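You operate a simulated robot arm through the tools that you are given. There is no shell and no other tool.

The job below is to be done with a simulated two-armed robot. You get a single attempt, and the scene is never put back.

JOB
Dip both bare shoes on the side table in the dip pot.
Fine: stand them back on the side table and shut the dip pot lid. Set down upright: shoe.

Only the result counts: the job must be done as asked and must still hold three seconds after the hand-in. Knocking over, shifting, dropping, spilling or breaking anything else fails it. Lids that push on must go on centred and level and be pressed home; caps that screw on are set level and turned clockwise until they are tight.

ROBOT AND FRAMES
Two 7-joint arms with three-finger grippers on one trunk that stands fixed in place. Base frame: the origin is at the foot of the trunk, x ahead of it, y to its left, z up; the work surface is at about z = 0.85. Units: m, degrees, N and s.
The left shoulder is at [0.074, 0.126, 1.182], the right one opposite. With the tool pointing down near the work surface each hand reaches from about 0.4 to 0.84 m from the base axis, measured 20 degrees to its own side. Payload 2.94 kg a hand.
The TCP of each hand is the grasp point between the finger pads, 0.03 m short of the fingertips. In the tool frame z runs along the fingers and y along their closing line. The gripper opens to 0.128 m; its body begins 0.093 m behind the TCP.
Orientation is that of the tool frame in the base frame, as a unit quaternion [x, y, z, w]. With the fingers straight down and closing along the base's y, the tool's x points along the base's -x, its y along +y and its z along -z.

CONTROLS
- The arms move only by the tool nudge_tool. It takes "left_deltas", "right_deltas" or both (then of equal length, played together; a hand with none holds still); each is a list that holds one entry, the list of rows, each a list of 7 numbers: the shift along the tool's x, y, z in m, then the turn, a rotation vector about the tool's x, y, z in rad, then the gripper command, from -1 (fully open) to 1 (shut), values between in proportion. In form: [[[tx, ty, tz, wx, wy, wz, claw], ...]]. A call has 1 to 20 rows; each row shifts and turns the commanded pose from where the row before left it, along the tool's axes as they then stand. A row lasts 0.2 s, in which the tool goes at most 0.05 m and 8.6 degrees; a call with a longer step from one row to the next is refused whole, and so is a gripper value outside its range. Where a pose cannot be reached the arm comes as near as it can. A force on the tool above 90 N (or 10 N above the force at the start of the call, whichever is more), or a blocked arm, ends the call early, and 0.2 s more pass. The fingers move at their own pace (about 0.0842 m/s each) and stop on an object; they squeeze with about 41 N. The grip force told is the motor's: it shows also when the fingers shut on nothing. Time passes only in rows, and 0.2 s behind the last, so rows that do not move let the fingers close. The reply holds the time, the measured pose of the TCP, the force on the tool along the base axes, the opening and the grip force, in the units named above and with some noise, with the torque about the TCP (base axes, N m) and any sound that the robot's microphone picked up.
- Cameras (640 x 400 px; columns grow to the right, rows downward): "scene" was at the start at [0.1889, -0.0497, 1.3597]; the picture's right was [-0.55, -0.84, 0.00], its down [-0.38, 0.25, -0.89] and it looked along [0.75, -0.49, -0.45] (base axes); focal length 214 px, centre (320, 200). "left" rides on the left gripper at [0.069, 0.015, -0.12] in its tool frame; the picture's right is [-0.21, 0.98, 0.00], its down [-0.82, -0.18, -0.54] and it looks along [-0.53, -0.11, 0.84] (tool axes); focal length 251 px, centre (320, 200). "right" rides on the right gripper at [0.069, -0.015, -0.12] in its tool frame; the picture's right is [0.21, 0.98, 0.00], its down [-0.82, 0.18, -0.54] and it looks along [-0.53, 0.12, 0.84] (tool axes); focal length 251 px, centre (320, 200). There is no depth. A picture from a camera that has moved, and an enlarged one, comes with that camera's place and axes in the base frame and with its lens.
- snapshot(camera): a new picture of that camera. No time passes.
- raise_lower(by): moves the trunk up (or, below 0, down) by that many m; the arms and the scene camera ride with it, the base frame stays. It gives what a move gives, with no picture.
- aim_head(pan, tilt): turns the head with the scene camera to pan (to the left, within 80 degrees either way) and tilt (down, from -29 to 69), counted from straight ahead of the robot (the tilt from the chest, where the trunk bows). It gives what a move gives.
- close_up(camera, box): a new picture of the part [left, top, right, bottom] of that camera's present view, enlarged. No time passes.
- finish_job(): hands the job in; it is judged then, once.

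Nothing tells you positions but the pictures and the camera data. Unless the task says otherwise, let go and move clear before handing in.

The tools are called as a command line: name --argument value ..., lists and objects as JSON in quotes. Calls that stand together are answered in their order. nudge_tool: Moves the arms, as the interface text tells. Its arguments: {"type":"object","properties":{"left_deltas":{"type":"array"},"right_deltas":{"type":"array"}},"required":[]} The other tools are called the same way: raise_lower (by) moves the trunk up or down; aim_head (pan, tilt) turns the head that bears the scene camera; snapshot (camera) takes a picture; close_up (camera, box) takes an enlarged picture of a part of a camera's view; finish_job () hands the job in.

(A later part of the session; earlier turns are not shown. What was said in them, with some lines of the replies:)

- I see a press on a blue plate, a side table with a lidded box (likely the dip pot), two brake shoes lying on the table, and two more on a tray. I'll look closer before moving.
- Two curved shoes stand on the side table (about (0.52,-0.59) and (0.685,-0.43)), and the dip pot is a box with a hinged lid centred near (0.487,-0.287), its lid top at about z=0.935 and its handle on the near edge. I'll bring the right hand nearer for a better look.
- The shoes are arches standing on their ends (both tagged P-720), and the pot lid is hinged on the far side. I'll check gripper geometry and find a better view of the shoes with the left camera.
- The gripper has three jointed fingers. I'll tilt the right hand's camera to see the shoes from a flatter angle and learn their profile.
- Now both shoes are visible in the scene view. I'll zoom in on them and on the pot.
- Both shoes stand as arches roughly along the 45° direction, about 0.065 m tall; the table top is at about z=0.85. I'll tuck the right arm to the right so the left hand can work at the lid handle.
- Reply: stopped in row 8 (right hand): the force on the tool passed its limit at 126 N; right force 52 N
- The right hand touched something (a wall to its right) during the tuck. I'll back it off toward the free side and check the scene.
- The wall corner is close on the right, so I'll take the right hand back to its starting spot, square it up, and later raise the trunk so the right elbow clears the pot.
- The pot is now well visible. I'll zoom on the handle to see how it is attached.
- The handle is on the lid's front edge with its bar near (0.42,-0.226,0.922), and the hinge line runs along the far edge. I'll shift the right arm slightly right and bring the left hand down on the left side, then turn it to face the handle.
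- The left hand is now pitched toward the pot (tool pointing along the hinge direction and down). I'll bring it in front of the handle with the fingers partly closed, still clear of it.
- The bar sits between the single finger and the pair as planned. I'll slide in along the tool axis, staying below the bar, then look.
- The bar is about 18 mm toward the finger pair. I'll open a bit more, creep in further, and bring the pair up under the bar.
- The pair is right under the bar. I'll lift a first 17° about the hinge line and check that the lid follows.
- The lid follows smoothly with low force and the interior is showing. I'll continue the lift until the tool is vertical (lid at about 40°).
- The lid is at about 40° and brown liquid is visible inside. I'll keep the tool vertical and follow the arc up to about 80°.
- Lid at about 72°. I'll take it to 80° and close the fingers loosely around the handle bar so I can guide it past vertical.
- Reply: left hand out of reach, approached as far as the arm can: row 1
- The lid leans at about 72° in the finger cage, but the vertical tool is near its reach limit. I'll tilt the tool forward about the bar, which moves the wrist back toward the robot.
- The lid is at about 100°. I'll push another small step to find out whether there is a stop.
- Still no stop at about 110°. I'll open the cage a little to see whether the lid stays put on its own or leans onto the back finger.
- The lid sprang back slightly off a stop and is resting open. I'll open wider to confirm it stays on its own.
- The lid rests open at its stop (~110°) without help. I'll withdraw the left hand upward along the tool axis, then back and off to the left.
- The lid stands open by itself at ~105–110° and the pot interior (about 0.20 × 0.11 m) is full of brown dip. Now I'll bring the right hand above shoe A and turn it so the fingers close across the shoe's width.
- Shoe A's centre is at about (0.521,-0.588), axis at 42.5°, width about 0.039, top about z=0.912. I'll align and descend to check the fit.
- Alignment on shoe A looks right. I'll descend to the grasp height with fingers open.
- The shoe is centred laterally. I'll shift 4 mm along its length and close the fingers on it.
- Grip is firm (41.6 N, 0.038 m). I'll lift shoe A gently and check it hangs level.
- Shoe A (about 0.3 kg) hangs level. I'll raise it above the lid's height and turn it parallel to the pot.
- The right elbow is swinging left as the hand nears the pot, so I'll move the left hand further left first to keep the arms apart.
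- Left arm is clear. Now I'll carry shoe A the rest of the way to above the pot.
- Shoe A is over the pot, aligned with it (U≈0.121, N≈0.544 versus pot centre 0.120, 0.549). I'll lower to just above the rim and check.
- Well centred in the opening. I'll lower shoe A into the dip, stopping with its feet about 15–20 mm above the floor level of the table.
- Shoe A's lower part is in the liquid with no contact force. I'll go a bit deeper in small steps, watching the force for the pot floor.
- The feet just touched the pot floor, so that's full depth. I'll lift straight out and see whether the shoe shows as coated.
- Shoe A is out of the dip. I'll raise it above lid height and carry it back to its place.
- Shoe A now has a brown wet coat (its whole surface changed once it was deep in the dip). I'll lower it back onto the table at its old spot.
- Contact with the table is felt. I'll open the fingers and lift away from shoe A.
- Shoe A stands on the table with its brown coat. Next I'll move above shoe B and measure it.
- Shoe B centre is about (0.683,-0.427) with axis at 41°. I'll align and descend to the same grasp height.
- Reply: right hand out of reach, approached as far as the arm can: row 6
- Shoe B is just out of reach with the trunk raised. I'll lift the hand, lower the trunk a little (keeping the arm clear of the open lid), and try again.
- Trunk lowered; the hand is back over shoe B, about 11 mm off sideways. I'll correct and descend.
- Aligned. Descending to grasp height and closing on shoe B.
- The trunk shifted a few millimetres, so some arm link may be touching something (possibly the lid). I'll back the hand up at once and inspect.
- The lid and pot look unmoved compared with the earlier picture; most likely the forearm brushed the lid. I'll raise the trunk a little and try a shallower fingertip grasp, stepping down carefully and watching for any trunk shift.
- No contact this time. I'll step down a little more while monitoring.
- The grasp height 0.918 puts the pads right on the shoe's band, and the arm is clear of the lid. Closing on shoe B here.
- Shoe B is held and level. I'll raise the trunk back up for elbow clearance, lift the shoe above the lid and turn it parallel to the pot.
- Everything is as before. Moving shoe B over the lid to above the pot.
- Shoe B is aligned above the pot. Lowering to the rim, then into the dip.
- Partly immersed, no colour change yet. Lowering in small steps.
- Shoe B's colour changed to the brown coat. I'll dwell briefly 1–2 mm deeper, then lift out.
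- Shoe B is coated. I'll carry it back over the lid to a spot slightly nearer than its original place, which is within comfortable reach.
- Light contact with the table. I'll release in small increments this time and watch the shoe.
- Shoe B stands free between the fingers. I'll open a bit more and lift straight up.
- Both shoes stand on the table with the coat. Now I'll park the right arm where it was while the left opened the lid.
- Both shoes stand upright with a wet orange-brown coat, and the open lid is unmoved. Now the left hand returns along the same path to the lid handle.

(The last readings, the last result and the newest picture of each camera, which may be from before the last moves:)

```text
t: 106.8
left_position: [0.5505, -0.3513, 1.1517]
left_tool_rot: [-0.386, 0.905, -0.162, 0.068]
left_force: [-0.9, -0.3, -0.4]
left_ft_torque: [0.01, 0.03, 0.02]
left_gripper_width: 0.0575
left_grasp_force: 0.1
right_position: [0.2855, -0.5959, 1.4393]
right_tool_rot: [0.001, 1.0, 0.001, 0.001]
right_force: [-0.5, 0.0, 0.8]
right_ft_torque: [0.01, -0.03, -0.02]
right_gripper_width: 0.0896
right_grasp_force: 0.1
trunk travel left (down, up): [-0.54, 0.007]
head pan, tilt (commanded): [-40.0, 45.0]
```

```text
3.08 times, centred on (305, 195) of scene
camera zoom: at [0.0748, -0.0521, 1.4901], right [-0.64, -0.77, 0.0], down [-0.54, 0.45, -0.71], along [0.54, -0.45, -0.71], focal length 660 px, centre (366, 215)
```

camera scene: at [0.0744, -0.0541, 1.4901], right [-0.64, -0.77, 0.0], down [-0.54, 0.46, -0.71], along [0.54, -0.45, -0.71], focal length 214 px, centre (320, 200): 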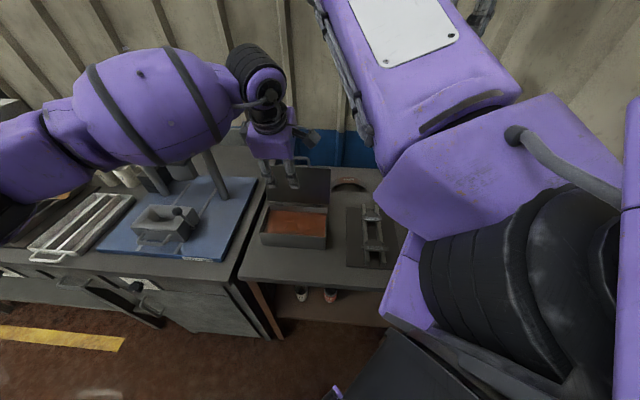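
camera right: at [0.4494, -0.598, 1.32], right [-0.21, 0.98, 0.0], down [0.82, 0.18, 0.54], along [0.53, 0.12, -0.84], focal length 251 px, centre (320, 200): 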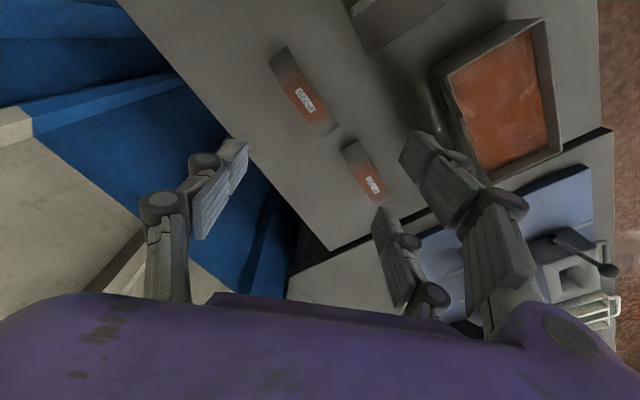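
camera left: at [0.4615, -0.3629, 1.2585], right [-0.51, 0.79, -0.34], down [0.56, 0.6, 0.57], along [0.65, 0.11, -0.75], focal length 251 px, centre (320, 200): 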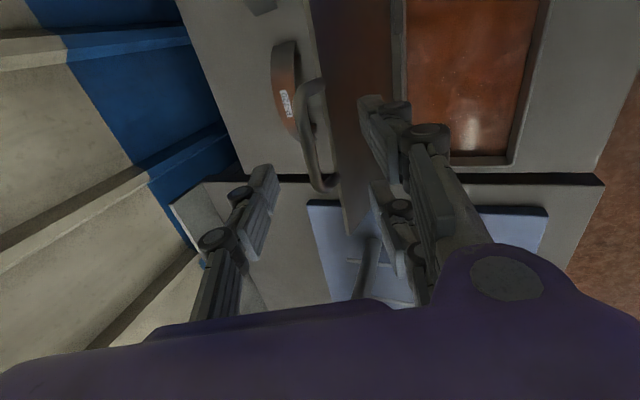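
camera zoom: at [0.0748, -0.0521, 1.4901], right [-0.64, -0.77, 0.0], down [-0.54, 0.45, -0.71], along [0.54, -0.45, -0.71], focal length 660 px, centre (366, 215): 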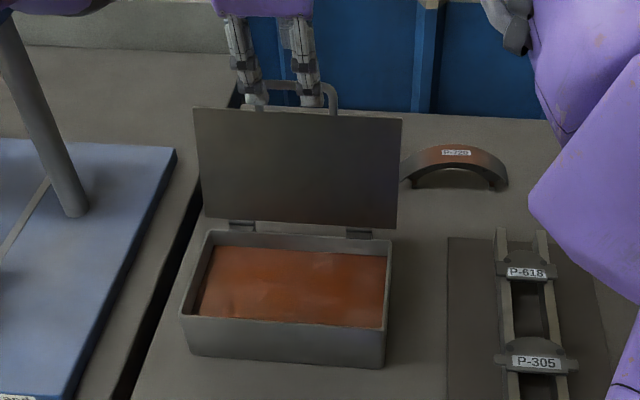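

The lid settled further back (~120°) after release, so the bail is beyond my fingertips. I'll advance further to bring it between the fingers.

nudge_tool --left_deltas '[[[0, -0.0148, 0, 0, 0, 0, 0.1], [0, 0, 0.02, 0, 0, 0, 0.1], [0, 0, 0.02, 0, 0, 0, 0.1], [0, 0, 0, 0, 0, 0, 0.1]]]'

snapshot --camera "left"

close_up --camera "scene" --box '[230, 130, 380, 260]'

```text
t: 107.8
left_position: [0.5686, -0.3705, 1.1178]
left_tool_rot: [-0.387, 0.905, -0.16, 0.07]
left_force: [-0.1, -0.4, 1.0]
left_ft_torque: [-0.04, -0.02, 0.02]
left_gripper_width: 0.0577
left_grasp_force: 0.1
right_position: [0.2862, -0.5942, 1.4413]
right_tool_rot: [0.0, 1.0, 0.001, 0.001]
right_force: [0.0, 0.4, -0.9]
right_ft_torque: [-0.03, 0.02, -0.03]
right_gripper_width: 0.0896
right_grasp_force: 0.0
trunk travel left (down, up): [-0.54, 0.007]
head pan, tilt (commanded): [-40.0, 45.0]
```

```text
taken
camera left: at [0.4802, -0.3813, 1.2257], right [-0.51, 0.79, -0.34], down [0.56, 0.6, 0.57], along [0.65, 0.11, -0.75], focal length 251 px, centre (320, 200)
```

left: 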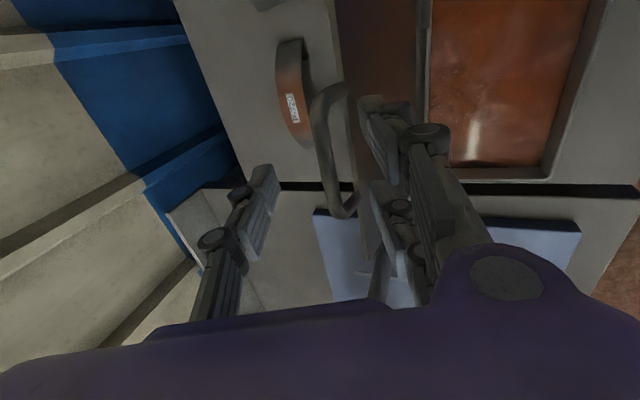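

```text
3.08 times, centred on (305, 195) of scene
camera zoom: at [0.0744, -0.0517, 1.4902], right [-0.64, -0.77, 0.0], down [-0.54, 0.45, -0.71], along [0.54, -0.45, -0.71], focal length 660 px, centre (366, 215)
```

zoom: 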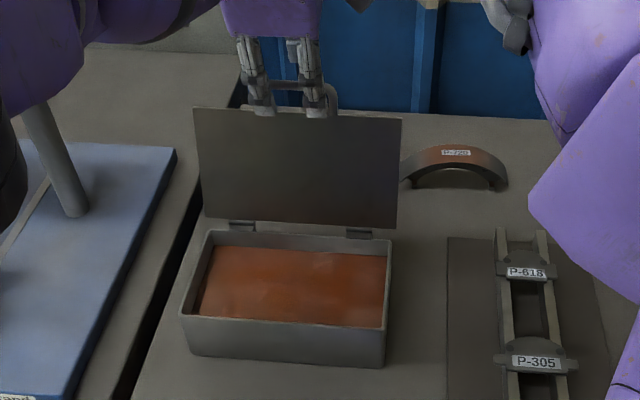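

nudge_tool --left_deltas '[[[0, 0, 0.01, 0, 0, 0, 0.1], [0, 0, 0.01, 0, 0, 0, 0.1], [0, 0, 0, 0, 0, 0, 0.1]]]'

snapshot --camera "left"

close_up --camera "scene" --box '[260, 130, 340, 200]'

```text
t: 108.7
left_position: [0.5747, -0.3743, 1.1013]
left_tool_rot: [-0.387, 0.905, -0.161, 0.069]
left_force: [0.1, 0.0, 0.1]
left_ft_torque: [-0.03, -0.02, -0.01]
left_gripper_width: 0.0577
left_grasp_force: 0.0
right_position: [0.2851, -0.5941, 1.4402]
right_tool_rot: [0.0, 1.0, 0.001, 0.001]
right_force: [0.0, -0.1, 0.4]
right_ft_torque: [0.03, -0.02, 0.02]
right_gripper_width: 0.0898
right_grasp_force: 0.1
trunk travel left (down, up): [-0.54, 0.007]
head pan, tilt (commanded): [-40.0, 45.0]
```

```text
taken
camera left: at [0.4858, -0.3856, 1.2069], right [-0.51, 0.79, -0.34], down [0.56, 0.61, 0.57], along [0.65, 0.11, -0.75], focal length 251 px, centre (320, 200)
```

left: 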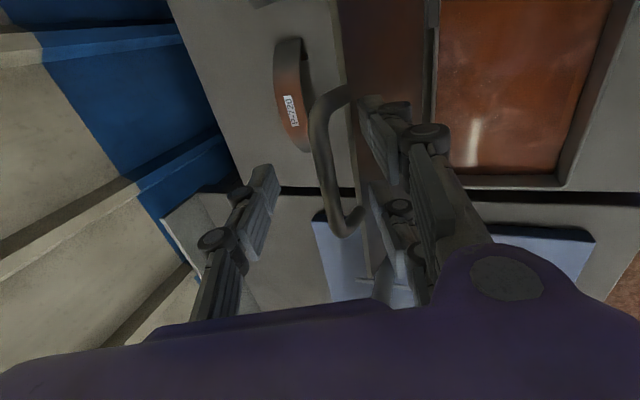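

```text
5.71 times, centred on (300, 165) of scene
camera zoom: at [0.0747, -0.0516, 1.4902], right [-0.64, -0.77, 0.0], down [-0.54, 0.45, -0.71], along [0.54, -0.45, -0.71], focal length 1226 px, centre (434, 400)
```

zoom: 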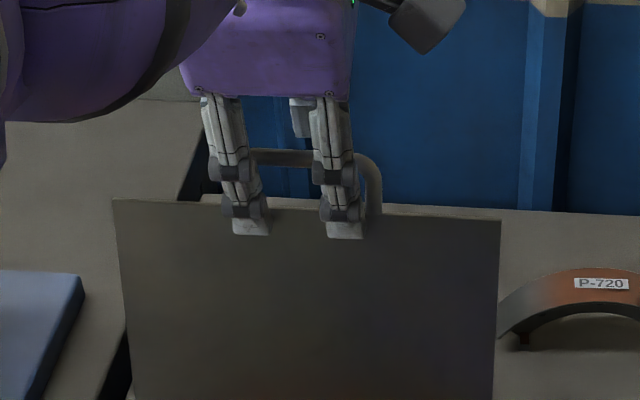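

nudge_tool --left_deltas '[[[0, 0, 0.008, 0, 0, 0, 0.1], [0, 0, 0.007, 0, 0, 0, 0.1], [0, 0, 0, 0, 0, 0, 0.1]]]'

snapshot --camera "left"

```text
t: 109.5
left_position: [0.5751, -0.3733, 1.0854]
left_tool_rot: [-0.386, 0.906, -0.161, 0.069]
left_force: [-4.5, 4.2, 2.7]
left_ft_torque: [-0.01, 0.41, -0.23]
left_gripper_width: 0.0616
left_grasp_force: 2.1
left hand out of reach, approached as far as the arm can: row 2
right_position: [0.2843, -0.5937, 1.4416]
right_tool_rot: [0.0, 1.0, 0.001, 0.0]
right_force: [-0.2, -0.2, -0.8]
right_ft_torque: [0.0, 0.03, -0.01]
right_gripper_width: 0.0898
right_grasp_force: 0.1
trunk travel left (down, up): [-0.54, 0.007]
head pan, tilt (commanded): [-40.0, 45.0]
```

```text
taken
camera left: at [0.4864, -0.3852, 1.1923], right [-0.51, 0.79, -0.34], down [0.56, 0.6, 0.57], along [0.65, 0.11, -0.75], focal length 251 px, centre (320, 200)
```

left: 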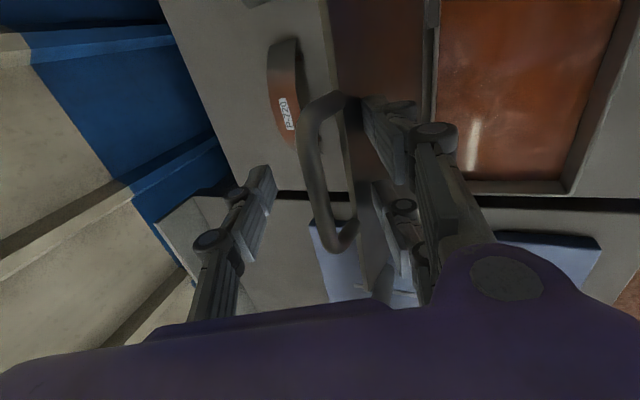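

The pair touched the lid's inner face at the reach limit; the bar is now between the fingers. I'll draw the hand toward the front so the single back finger picks up the bar.

nudge_tool --left_deltas '[[[0, 0.0094, -0.0034, 0, 0, 0, 0.1], [0, 0.0094, -0.0034, 0, 0, 0, 0.1], [0, 0, 0, 0, 0, 0, 0.1]]]'

snapshot --camera "left"

```text
t: 110.2
left_position: [0.5615, -0.3606, 1.0839]
left_tool_rot: [-0.387, 0.905, -0.161, 0.07]
left_force: [0.6, -0.1, -0.2]
left_ft_torque: [0.03, -0.03, -0.03]
left_gripper_width: 0.0578
left_grasp_force: 0.1
left hand out of reach, approached as far as the arm can: row 1
right_position: [0.2856, -0.5963, 1.4398]
right_tool_rot: [0.0, 1.0, 0.002, 0.0]
right_force: [-0.3, -0.2, 0.7]
right_ft_torque: [0.03, -0.04, 0.0]
right_gripper_width: 0.0899
right_grasp_force: 0.1
trunk travel left (down, up): [-0.54, 0.007]
head pan, tilt (commanded): [-40.0, 45.0]
```

```text
taken
camera left: at [0.4728, -0.3724, 1.1919], right [-0.51, 0.79, -0.34], down [0.55, 0.61, 0.57], along [0.65, 0.11, -0.75], focal length 251 px, centre (320, 200)
```

left: 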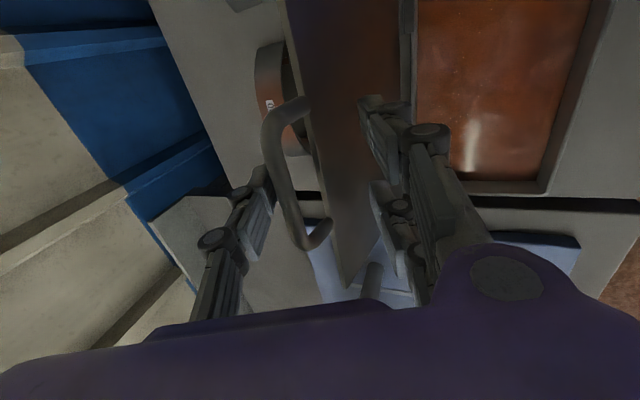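

nudge_tool --left_deltas '[[[0, 0.0026, 0.007, 0, 0, 0, 0.1], [0, 0.0026, 0.007, 0, 0, 0, 0.1], [0, 0, 0, 0, 0, 0, 0.1]]]'

snapshot --camera "left"

close_up --camera "left" --box '[180, 60, 420, 310]'

```text
t: 111.0
left_position: [0.562, -0.3602, 1.0704]
left_tool_rot: [-0.386, 0.905, -0.161, 0.069]
left_force: [0.8, 0.6, -0.1]
left_ft_torque: [-0.03, -0.01, -0.03]
left_gripper_width: 0.0574
left_grasp_force: 0.0
right_position: [0.2858, -0.5944, 1.4415]
right_tool_rot: [0.0, 1.0, 0.001, 0.0]
right_force: [-0.4, 0.7, 0.9]
right_ft_torque: [-0.02, -0.01, 0.04]
right_gripper_width: 0.0895
right_grasp_force: 0.0
trunk travel left (down, up): [-0.54, 0.007]
head pan, tilt (commanded): [-40.0, 45.0]
```

```text
taken
camera left: at [0.4734, -0.3713, 1.1775], right [-0.51, 0.79, -0.34], down [0.56, 0.61, 0.57], along [0.65, 0.11, -0.75], focal length 251 px, centre (320, 200)
```

left: 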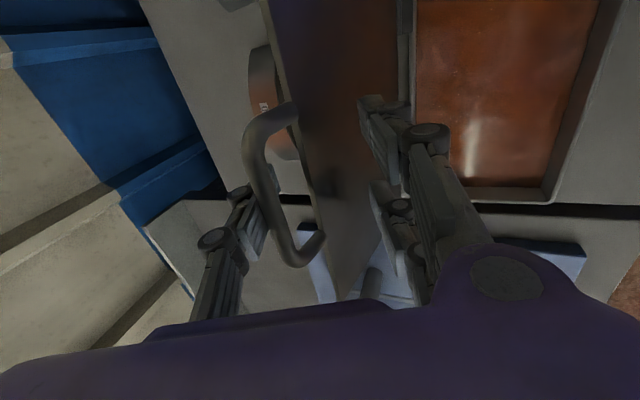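

```text
1.60 times, centred on (300, 185) of left
camera zoom: at [0.4734, -0.3713, 1.1775], right [-0.51, 0.79, -0.34], down [0.56, 0.61, 0.57], along [0.65, 0.11, -0.75], focal length 402 px, centre (352, 224)
```

zoom: 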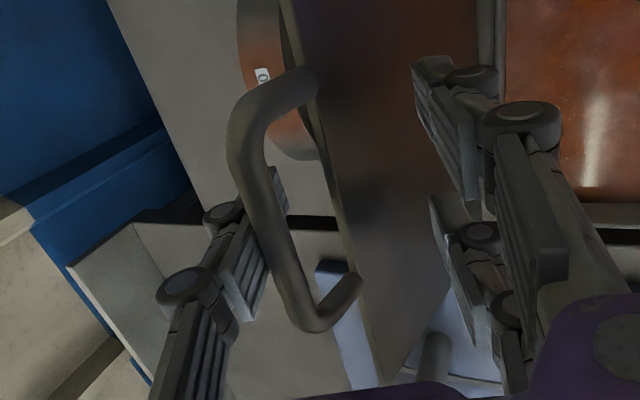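

The bar now sits in front of the back finger's pad. I'll pull toward the front in small steps.

nudge_tool --left_deltas '[[[0, 0.0094, -0.0034, 0, 0, 0, 0.1], [0, 0.0094, -0.0034, 0, 0, 0, 0.1], [0, 0.0094, -0.0034, 0, 0, 0, 0.1], [0, 0, 0, 0, 0, 0, 0.1]]]'

snapshot --camera "left"

close_up --camera "scene" --box '[230, 130, 380, 260]'

```text
t: 112.0
left_position: [0.5399, -0.3386, 1.0706]
left_tool_rot: [-0.387, 0.905, -0.161, 0.07]
left_force: [0.7, -1.0, 0.6]
left_ft_torque: [0.0, 0.01, 0.01]
left_gripper_width: 0.0575
left_grasp_force: 0.0
right_position: [0.2857, -0.5942, 1.4398]
right_tool_rot: [0.0, 1.0, 0.001, 0.001]
right_force: [0.8, 0.5, -0.1]
right_ft_torque: [0.0, 0.0, 0.01]
right_gripper_width: 0.0896
right_grasp_force: 0.1
trunk travel left (down, up): [-0.54, 0.007]
head pan, tilt (commanded): [-40.0, 45.0]
```

```text
taken
camera left: at [0.4521, -0.3509, 1.1777], right [-0.51, 0.79, -0.34], down [0.56, 0.61, 0.57], along [0.65, 0.11, -0.75], focal length 251 px, centre (320, 200)
```

left: 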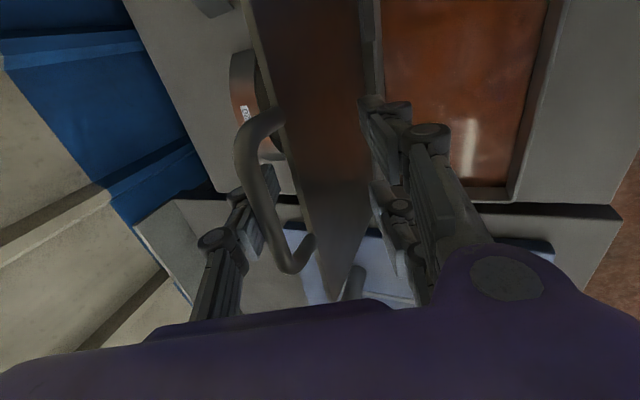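

```text
3.08 times, centred on (305, 195) of scene
camera zoom: at [0.0747, -0.0521, 1.4902], right [-0.64, -0.77, 0.0], down [-0.54, 0.45, -0.71], along [0.54, -0.45, -0.71], focal length 660 px, centre (366, 215)
```

zoom: 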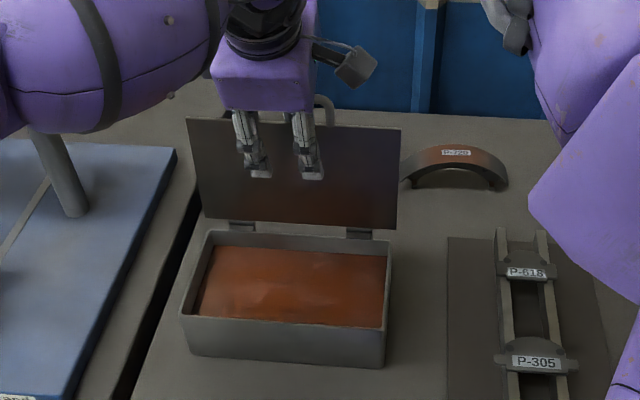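

The lid follows the back finger. I'll continue and narrow the cage as it nears vertical.

nudge_tool --left_deltas '[[[0, 0.0094, -0.0034, 0, 0, 0, 0.2], [0, 0.0094, -0.0034, 0, 0, 0, 0.3], [0, 0, 0, 0, 0, 0, 0.4], [0, 0, 0, 0, 0, 0, 0.4]]]'

snapshot --camera "left"

close_up --camera "scene" --box '[230, 130, 380, 260]'

```text
t: 113.0
left_position: [0.524, -0.3256, 1.0712]
left_tool_rot: [-0.387, 0.905, -0.161, 0.068]
left_force: [-0.6, 0.2, -0.5]
left_ft_torque: [0.01, 0.02, -0.02]
left_gripper_width: 0.0388
left_grasp_force: 0.0
right_position: [0.2848, -0.5929, 1.4412]
right_tool_rot: [-0.001, 1.0, 0.0, 0.001]
right_force: [0.6, 0.5, 0.1]
right_ft_torque: [-0.02, 0.02, 0.02]
right_gripper_width: 0.0895
right_grasp_force: 0.0
trunk travel left (down, up): [-0.54, 0.007]
head pan, tilt (commanded): [-40.0, 45.0]
```

```text
taken
camera left: at [0.4369, -0.3375, 1.1785], right [-0.51, 0.79, -0.34], down [0.56, 0.61, 0.57], along [0.65, 0.11, -0.75], focal length 251 px, centre (320, 200)
```

left: 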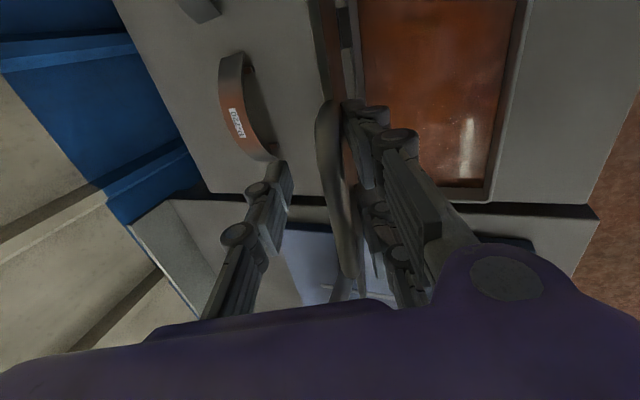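

```text
3.08 times, centred on (305, 195) of scene
camera zoom: at [0.0746, -0.0518, 1.4902], right [-0.64, -0.77, 0.0], down [-0.54, 0.45, -0.71], along [0.54, -0.45, -0.71], focal length 660 px, centre (366, 215)
```

zoom: 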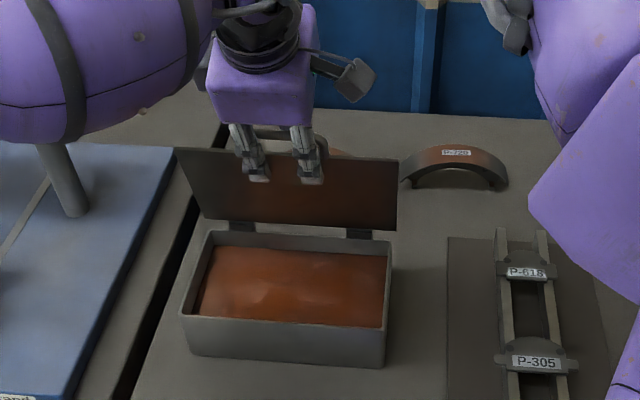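

The lid has tipped past vertical and rests on the finger pair at about 82°. I'll slide up along it so the bar sits near the fingertips, then widen the fingers while keeping the pair in place.

nudge_tool --left_deltas '[[[0, 0, -0.0175, 0, 0, 0, 0.4], [0, 0, -0.0175, 0, 0, 0, 0.4], [0, 0, 0, 0, 0, 0, 0.4]]]'

snapshot --camera "left"

close_up --camera "scene" --box '[230, 130, 380, 260]'

```text
t: 113.8
left_position: [0.5177, -0.3164, 1.1038]
left_tool_rot: [-0.386, 0.906, -0.161, 0.069]
left_force: [0.1, -0.4, -0.4]
left_ft_torque: [0.01, 0.0, 0.02]
left_gripper_width: 0.0388
left_grasp_force: 0.3
right_position: [0.2854, -0.5932, 1.4407]
right_tool_rot: [0.0, 1.0, 0.0, 0.0]
right_force: [-0.9, -0.3, 0.0]
right_ft_torque: [0.01, 0.0, 0.0]
right_gripper_width: 0.0898
right_grasp_force: 0.0
trunk travel left (down, up): [-0.54, 0.007]
head pan, tilt (commanded): [-40.0, 45.0]
```

```text
taken
camera left: at [0.4288, -0.3286, 1.2108], right [-0.51, 0.79, -0.34], down [0.56, 0.61, 0.57], along [0.65, 0.11, -0.75], focal length 251 px, centre (320, 200)
```

left: 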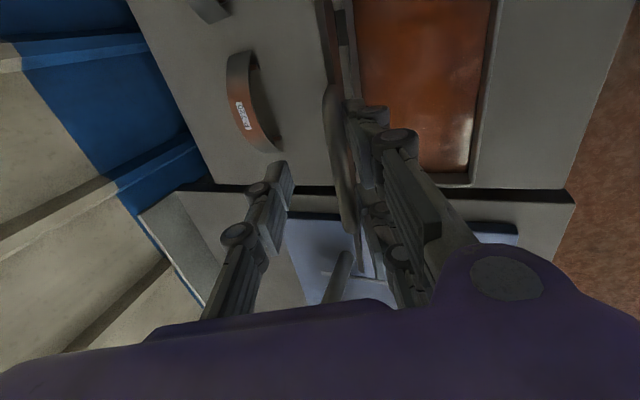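

```text
3.08 times, centred on (305, 195) of scene
camera zoom: at [0.0745, -0.052, 1.4902], right [-0.64, -0.77, 0.0], down [-0.54, 0.45, -0.71], along [0.54, -0.45, -0.71], focal length 660 px, centre (366, 215)
```

zoom: 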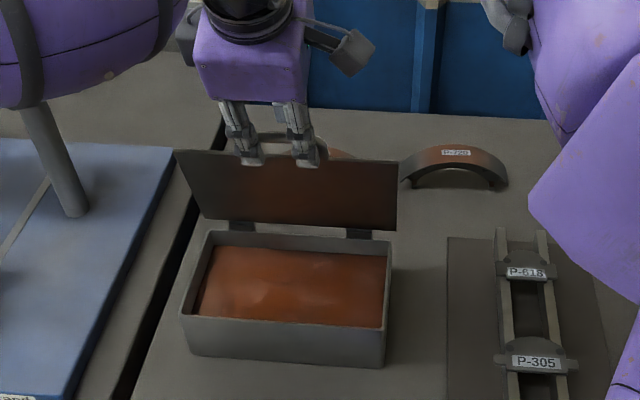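

nudge_tool --left_deltas '[[[0, -0.0086, 0, 0, 0, 0, 0.125], [0, -0.0085, 0, 0, 0, 0, -0.14], [0, -0.0085, 0, 0, 0, 0, -0.406], [0, 0, 0, 0, 0, 0, -0.406]]]'

snapshot --camera "left"

close_up --camera "scene" --box '[230, 130, 380, 260]'

```text
t: 114.8
left_position: [0.5341, -0.3336, 1.1121]
left_tool_rot: [-0.385, 0.906, -0.161, 0.069]
left_force: [-0.5, 0.1, 0.8]
left_ft_torque: [-0.01, 0.01, 0.03]
left_gripper_width: 0.0902
left_grasp_force: 0.5
right_position: [0.2851, -0.5939, 1.44]
right_tool_rot: [0.001, 1.0, 0.001, 0.001]
right_force: [0.0, 0.0, 0.2]
right_ft_torque: [0.02, 0.01, -0.01]
right_gripper_width: 0.0899
right_grasp_force: 0.1
trunk travel left (down, up): [-0.54, 0.007]
head pan, tilt (commanded): [-40.0, 45.0]
```

```text
taken
camera left: at [0.4461, -0.3449, 1.219], right [-0.51, 0.79, -0.34], down [0.56, 0.61, 0.57], along [0.65, 0.11, -0.75], focal length 251 px, centre (320, 200)
```

left: 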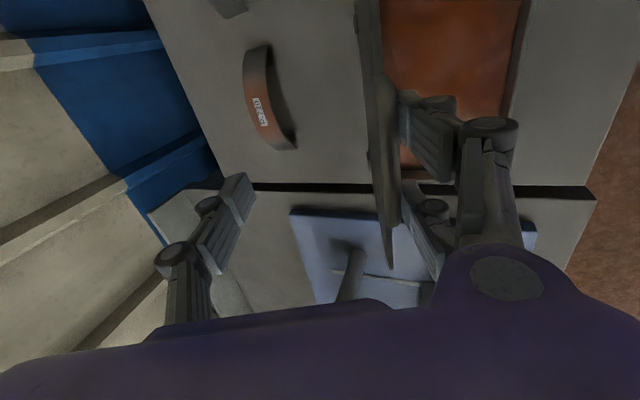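

```text
3.08 times, centred on (305, 195) of scene
camera zoom: at [0.0746, -0.0519, 1.4902], right [-0.64, -0.77, 0.0], down [-0.54, 0.45, -0.71], along [0.54, -0.45, -0.71], focal length 660 px, centre (366, 215)
```

zoom: 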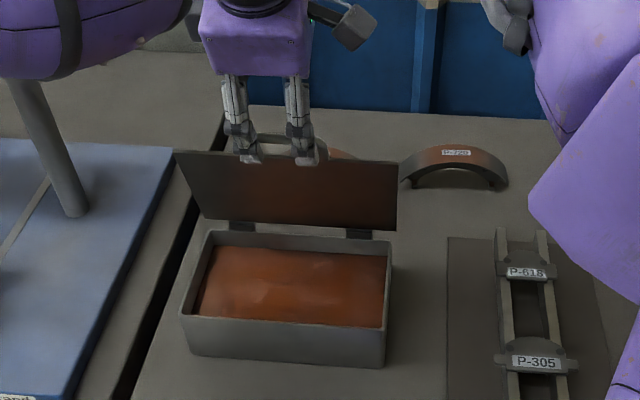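

Now lowering: following the bar's arc down with the lid resting on the finger pair, first to about 50°.

nudge_tool --left_deltas '[[[0, 0.0235, -0.0006, 0, 0, 0, -0.406], [0, 0.0221, 0.0025, 0, 0, 0, -0.406], [0, 0.0215, 0.0055, 0, 0, 0, -0.406], [0, 0.0204, 0.0085, 0, 0, 0, -0.406], [0, 0, 0, 0, 0, 0, -0.406]]]'

snapshot --camera "left"

close_up --camera "scene" --box '[230, 130, 380, 260]'

```text
t: 116.0
left_position: [0.478, -0.2804, 1.0662]
left_tool_rot: [-0.386, 0.905, -0.162, 0.069]
left_force: [-1.7, 0.5, -0.3]
left_ft_torque: [0.01, 0.02, -0.06]
left_gripper_width: 0.0909
left_grasp_force: 0.9
right_position: [0.2863, -0.595, 1.4402]
right_tool_rot: [0.0, 1.0, 0.001, 0.001]
right_force: [-0.3, 0.2, -0.6]
right_ft_torque: [0.02, -0.02, -0.02]
right_gripper_width: 0.0895
right_grasp_force: 0.1
trunk travel left (down, up): [-0.54, 0.007]
head pan, tilt (commanded): [-40.0, 45.0]
```

```text
taken
camera left: at [0.3901, -0.2924, 1.1727], right [-0.51, 0.79, -0.34], down [0.56, 0.61, 0.57], along [0.65, 0.11, -0.75], focal length 251 px, centre (320, 200)
```

left: 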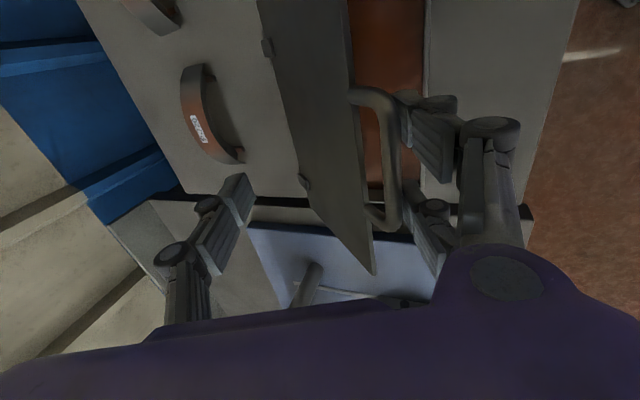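

```text
3.08 times, centred on (305, 195) of scene
camera zoom: at [0.0745, -0.0522, 1.4902], right [-0.64, -0.77, 0.0], down [-0.54, 0.45, -0.71], along [0.54, -0.45, -0.71], focal length 660 px, centre (366, 215)
```

zoom: 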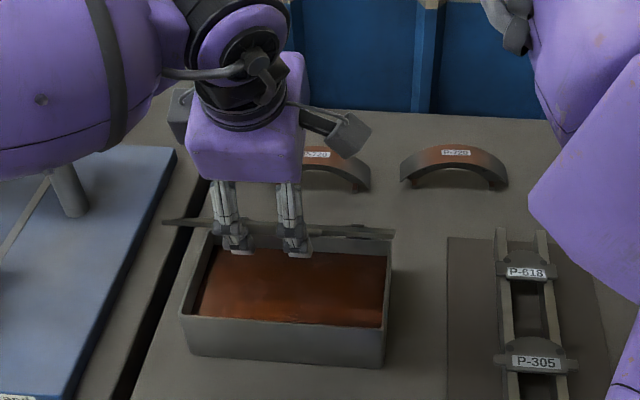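

nudge_tool --left_deltas '[[[0, 0.0191, 0.0113, 0, 0, 0, -0.406], [0, 0.0174, 0.0138, 0, 0, 0, -0.406], [0, 0.0153, 0.0161, 0, 0, 0, -0.406], [0, 0.0099, 0.0134, 0, 0, 0, -0.406], [0, 0, 0, 0, 0, 0, -0.406]]]'

snapshot --camera "left"

close_up --camera "scene" --box '[230, 130, 380, 260]'

```text
t: 117.2
left_position: [0.4499, -0.252, 0.9949]
left_tool_rot: [-0.387, 0.905, -0.161, 0.071]
left_force: [-1.0, 2.4, -0.4]
left_ft_torque: [0.04, -0.02, -0.14]
left_gripper_width: 0.0919
left_grasp_force: 1.6
right_position: [0.2843, -0.5944, 1.4403]
right_tool_rot: [0.0, 1.0, 0.0, 0.001]
right_force: [-0.1, 0.5, -0.1]
right_ft_torque: [-0.01, -0.02, 0.03]
right_gripper_width: 0.0895
right_grasp_force: 0.1
trunk travel left (down, up): [-0.54, 0.007]
head pan, tilt (commanded): [-40.0, 45.0]
```

```text
taken
camera left: at [0.3621, -0.2631, 1.101], right [-0.51, 0.79, -0.34], down [0.55, 0.61, 0.57], along [0.65, 0.11, -0.75], focal length 251 px, centre (320, 200)
```

left: 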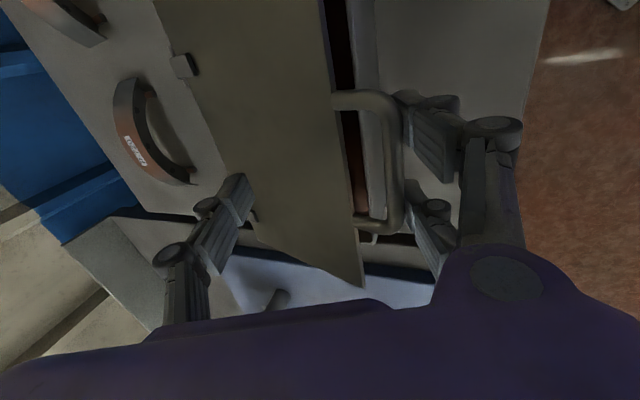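

```text
3.08 times, centred on (305, 195) of scene
camera zoom: at [0.0743, -0.0516, 1.4902], right [-0.64, -0.77, 0.0], down [-0.54, 0.45, -0.71], along [0.54, -0.45, -0.71], focal length 660 px, centre (366, 215)
```

zoom: 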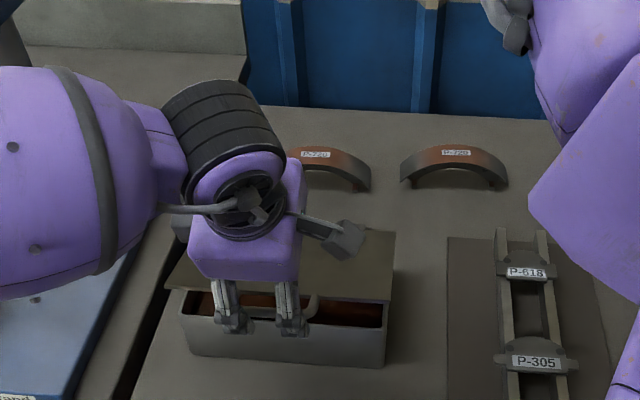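

Lid at about 19°. Lowering the last part, rotating the hand with the lid about its hinge.

nudge_tool --left_deltas '[[[0, 0.00928, 0.00979, 0.1, 0, 0, -0.406], [0, 0.00928, 0.00979, 0.1, 0, 0, -0.406], [0, 0.00928, 0.00979, 0.1, 0, 0, -0.406], [0, 0, 0, 0, 0, 0, -0.406]]]'

snapshot --camera "left"

close_up --camera "scene" --box '[230, 130, 380, 260]'

```text
t: 118.2
left_position: [0.4421, -0.2439, 0.9561]
left_tool_rot: [-0.373, 0.871, -0.295, 0.126]
left_force: [-2.3, 2.4, -2.0]
left_ft_torque: [0.09, 0.01, -0.17]
left_gripper_width: 0.0933
left_grasp_force: 2.2
right_position: [0.2846, -0.5931, 1.4408]
right_tool_rot: [0.0, 1.0, 0.001, 0.0]
right_force: [0.0, 0.0, 0.6]
right_ft_torque: [0.04, 0.01, -0.04]
right_gripper_width: 0.0897
right_grasp_force: 0.1
trunk travel left (down, up): [-0.54, 0.007]
head pan, tilt (commanded): [-40.0, 45.0]
```

```text
taken
camera left: at [0.3316, -0.2356, 1.042], right [-0.41, 0.69, -0.59], down [0.43, 0.72, 0.54], along [0.8, -0.04, -0.6], focal length 251 px, centre (320, 200)
```

left: 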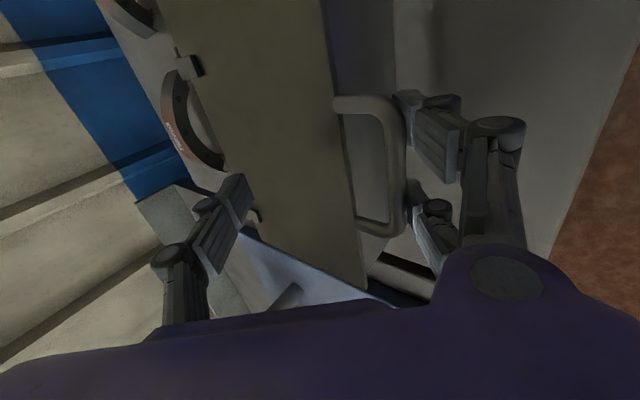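

```text
3.08 times, centred on (305, 195) of scene
camera zoom: at [0.0741, -0.0518, 1.4902], right [-0.64, -0.77, 0.0], down [-0.54, 0.45, -0.71], along [0.54, -0.45, -0.71], focal length 660 px, centre (366, 215)
```

zoom: 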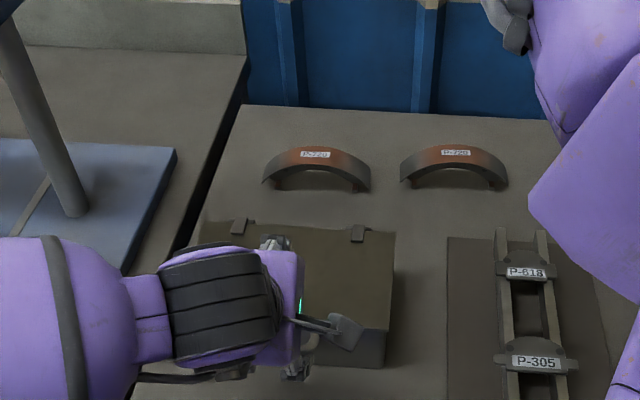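

nudge_tool --left_deltas '[[[0, 0.0047, 0.0049, 0.05, 0, 0, -0.406], [0, 0.003, 0, 0, 0, 0, -0.406], [0, 0, 0, 0, 0, 0, -0.406]]]'

snapshot --camera "left"

close_up --camera "scene" --box '[230, 150, 380, 280]'

```text
t: 119.0
left_position: [0.4396, -0.2438, 0.9479]
left_tool_rot: [-0.369, 0.863, -0.316, 0.136]
left_force: [-0.3, -0.6, 0.0]
left_ft_torque: [0.02, 0.0, 0.0]
left_gripper_width: 0.0899
left_grasp_force: 0.0
right_position: [0.2858, -0.5938, 1.4415]
right_tool_rot: [0.0, 1.0, 0.002, 0.001]
right_force: [-0.1, -0.2, 0.5]
right_ft_torque: [0.01, 0.01, 0.01]
right_gripper_width: 0.0896
right_grasp_force: 0.1
trunk travel left (down, up): [-0.54, 0.007]
head pan, tilt (commanded): [-40.0, 45.0]
```

```text
taken
camera left: at [0.3274, -0.2313, 1.0297], right [-0.39, 0.67, -0.63], down [0.41, 0.74, 0.53], along [0.82, -0.06, -0.57], focal length 251 px, centre (320, 200)
```

left: 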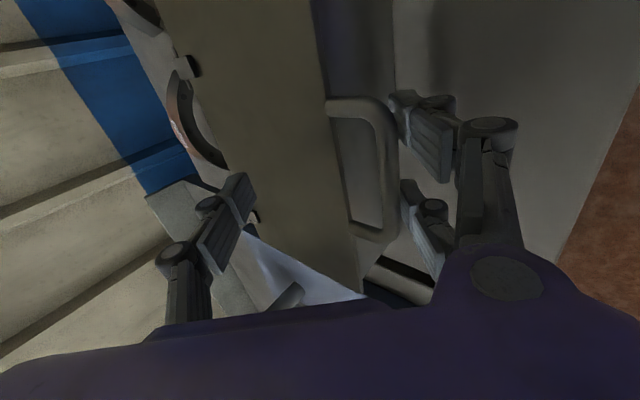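

```text
3.08 times, centred on (305, 215) of scene
camera zoom: at [0.0746, -0.0519, 1.4902], right [-0.64, -0.77, 0.0], down [-0.54, 0.45, -0.71], along [0.54, -0.45, -0.71], focal length 660 px, centre (366, 154)
```

zoom: 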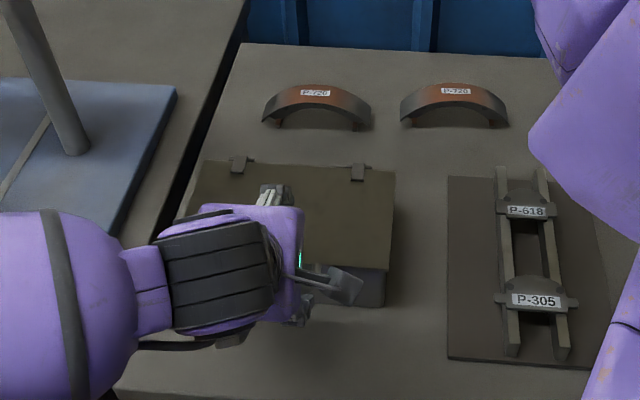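

The lid is shut and no longer bears on the fingers. I'll slide the hand out along its axis and clear away.

nudge_tool --left_deltas '[[[0, 0.004, 0, 0, 0, 0, -0.406], [0, 0, -0.013, 0, 0, 0, -0.406], [0, 0.003, -0.013, 0, 0, 0, -0.406], [0, 0.003, -0.02, 0, 0, 0, -0.406], [0, 0, -0.02, 0, 0, 0, -0.406], [0, 0, -0.02, 0, 0, 0, -0.406]]]'

snapshot --camera "left"

```text
t: 120.5
left_position: [0.3927, -0.198, 1.0062]
left_tool_rot: [-0.368, 0.863, -0.317, 0.135]
left_force: [0.4, -0.6, -1.0]
left_ft_torque: [-0.02, -0.01, 0.03]
left_gripper_width: 0.0899
left_grasp_force: 0.0
right_position: [0.2859, -0.5932, 1.4408]
right_tool_rot: [0.001, 1.0, 0.001, 0.001]
right_force: [1.1, -0.1, 0.6]
right_ft_torque: [0.0, 0.0, 0.02]
right_gripper_width: 0.0897
right_grasp_force: 0.1
trunk travel left (down, up): [-0.54, 0.007]
head pan, tilt (commanded): [-40.0, 45.0]
```

```text
taken
camera left: at [0.2806, -0.1865, 1.0882], right [-0.39, 0.67, -0.63], down [0.41, 0.74, 0.53], along [0.82, -0.06, -0.57], focal length 251 px, centre (320, 200)
```

left: 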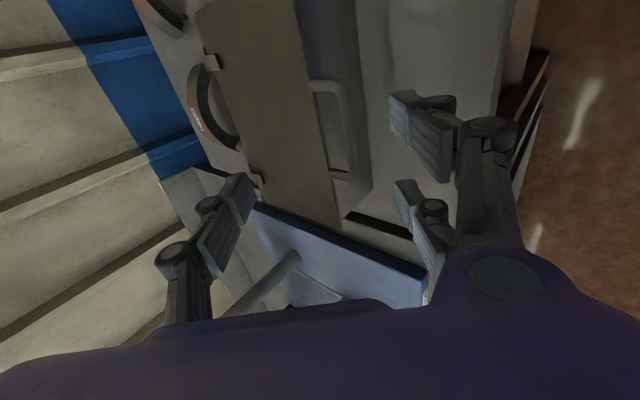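

nudge_tool --left_deltas '[[[-0.0316, -0.0048, -0.033, 0, 0, 0, -0.406], [-0.0316, -0.0048, -0.033, 0, 0, 0, -0.406], [-0.0316, -0.0048, -0.033, 0, 0, 0, -0.406], [-0.0316, -0.0048, -0.033, 0, 0, 0, -0.406], [-0.0316, -0.0048, -0.033, 0, 0, 0, -0.406], [-0.0316, -0.0048, -0.033, 0, 0, 0, -0.406], [-0.0316, -0.0048, -0.033, 0, 0, 0, -0.406]]]'

snapshot --camera "scene"

close_up --camera "scene" --box '[240, 160, 420, 270]'

close_up --camera "scene" --box '[250, 165, 380, 215]'

```text
t: 122.0
left_position: [0.457, 0.0466, 1.2045]
left_tool_rot: [-0.368, 0.863, -0.317, 0.136]
left_force: [-0.4, 0.1, 0.1]
left_ft_torque: [-0.02, -0.01, -0.02]
left_gripper_width: 0.09
left_grasp_force: 0.0
right_position: [0.2865, -0.5925, 1.4409]
right_tool_rot: [0.001, 1.0, 0.002, 0.001]
right_force: [-0.3, 0.2, -0.3]
right_ft_torque: [-0.06, -0.02, -0.03]
right_gripper_width: 0.0897
right_grasp_force: 0.0
trunk travel left (down, up): [-0.54, 0.007]
head pan, tilt (commanded): [-40.0, 45.0]
```

```text
taken
camera scene: at [0.0736, -0.0507, 1.4903], right [-0.64, -0.77, 0.0], down [-0.54, 0.45, -0.71], along [0.54, -0.46, -0.71], focal length 214 px, centre (320, 200)
```

scene: 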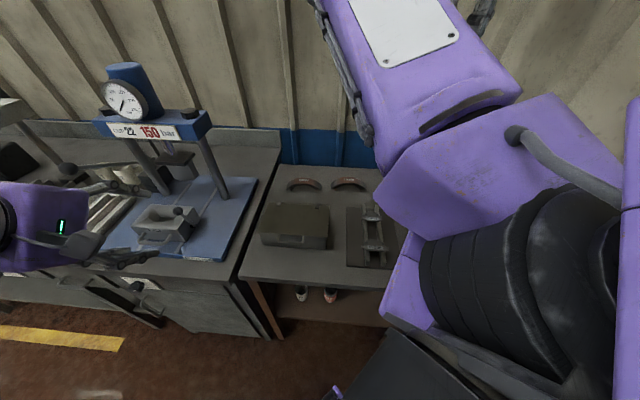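

```text
3.56 times, centred on (330, 215) of scene
camera zoom: at [0.0736, -0.0507, 1.4903], right [-0.64, -0.77, 0.0], down [-0.54, 0.45, -0.71], along [0.54, -0.46, -0.71], focal length 763 px, centre (284, 147)
```

zoom: 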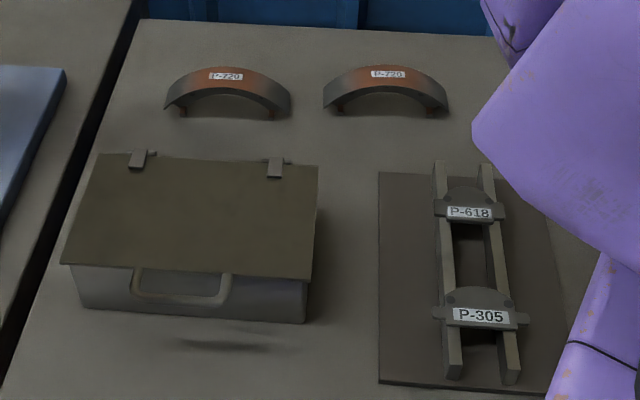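

```text
4.92 times, centred on (315, 190) of scene
camera zoom: at [0.0736, -0.0507, 1.4903], right [-0.64, -0.77, 0.0], down [-0.54, 0.45, -0.71], along [0.54, -0.46, -0.71], focal length 1056 px, centre (345, 249)
```

zoom: 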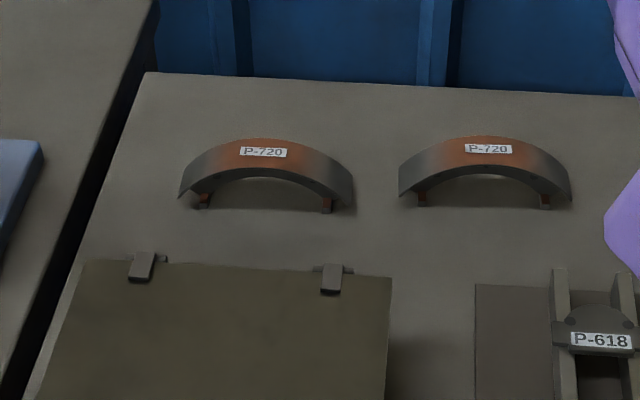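

Both shoes stand upright and coated on the side table, and the pot lid is shut in the same place as at the start. The rack and press look untouched and both hands are clear, so I'm handing in.

finish_job

```text
The job is handed in.
```

Both shoes have been dipped and are standing upright on the side table. The dip pot lid is shut, both hands are clear, and I've handed the job in. The tool only confirmed the hand-in, so I don't have the verdict.

- **Coating:** both shoes turned orange-brown once they were deep in the dip. The band ends still look greyish from some angles. I took that for reflection off the wet surface, since it changed with the view, but I could not confirm it any other way.
- **Shoe positions:** the shoe that started on the right slid about 2 cm toward the wall when I released it. I put the other one down about 4 cm nearer the first than where it started, for easier reach.
- **Contacts along the way:**
  - The right hand bumped the side wall once early on.
  - The right arm pressed on something once, probably the open lid. Pictures afterwards showed the pot and lid where they had been.
  - The first shoe pressed lightly on the pot floor at full depth.

The last pictures showed the rack and press undisturbed.
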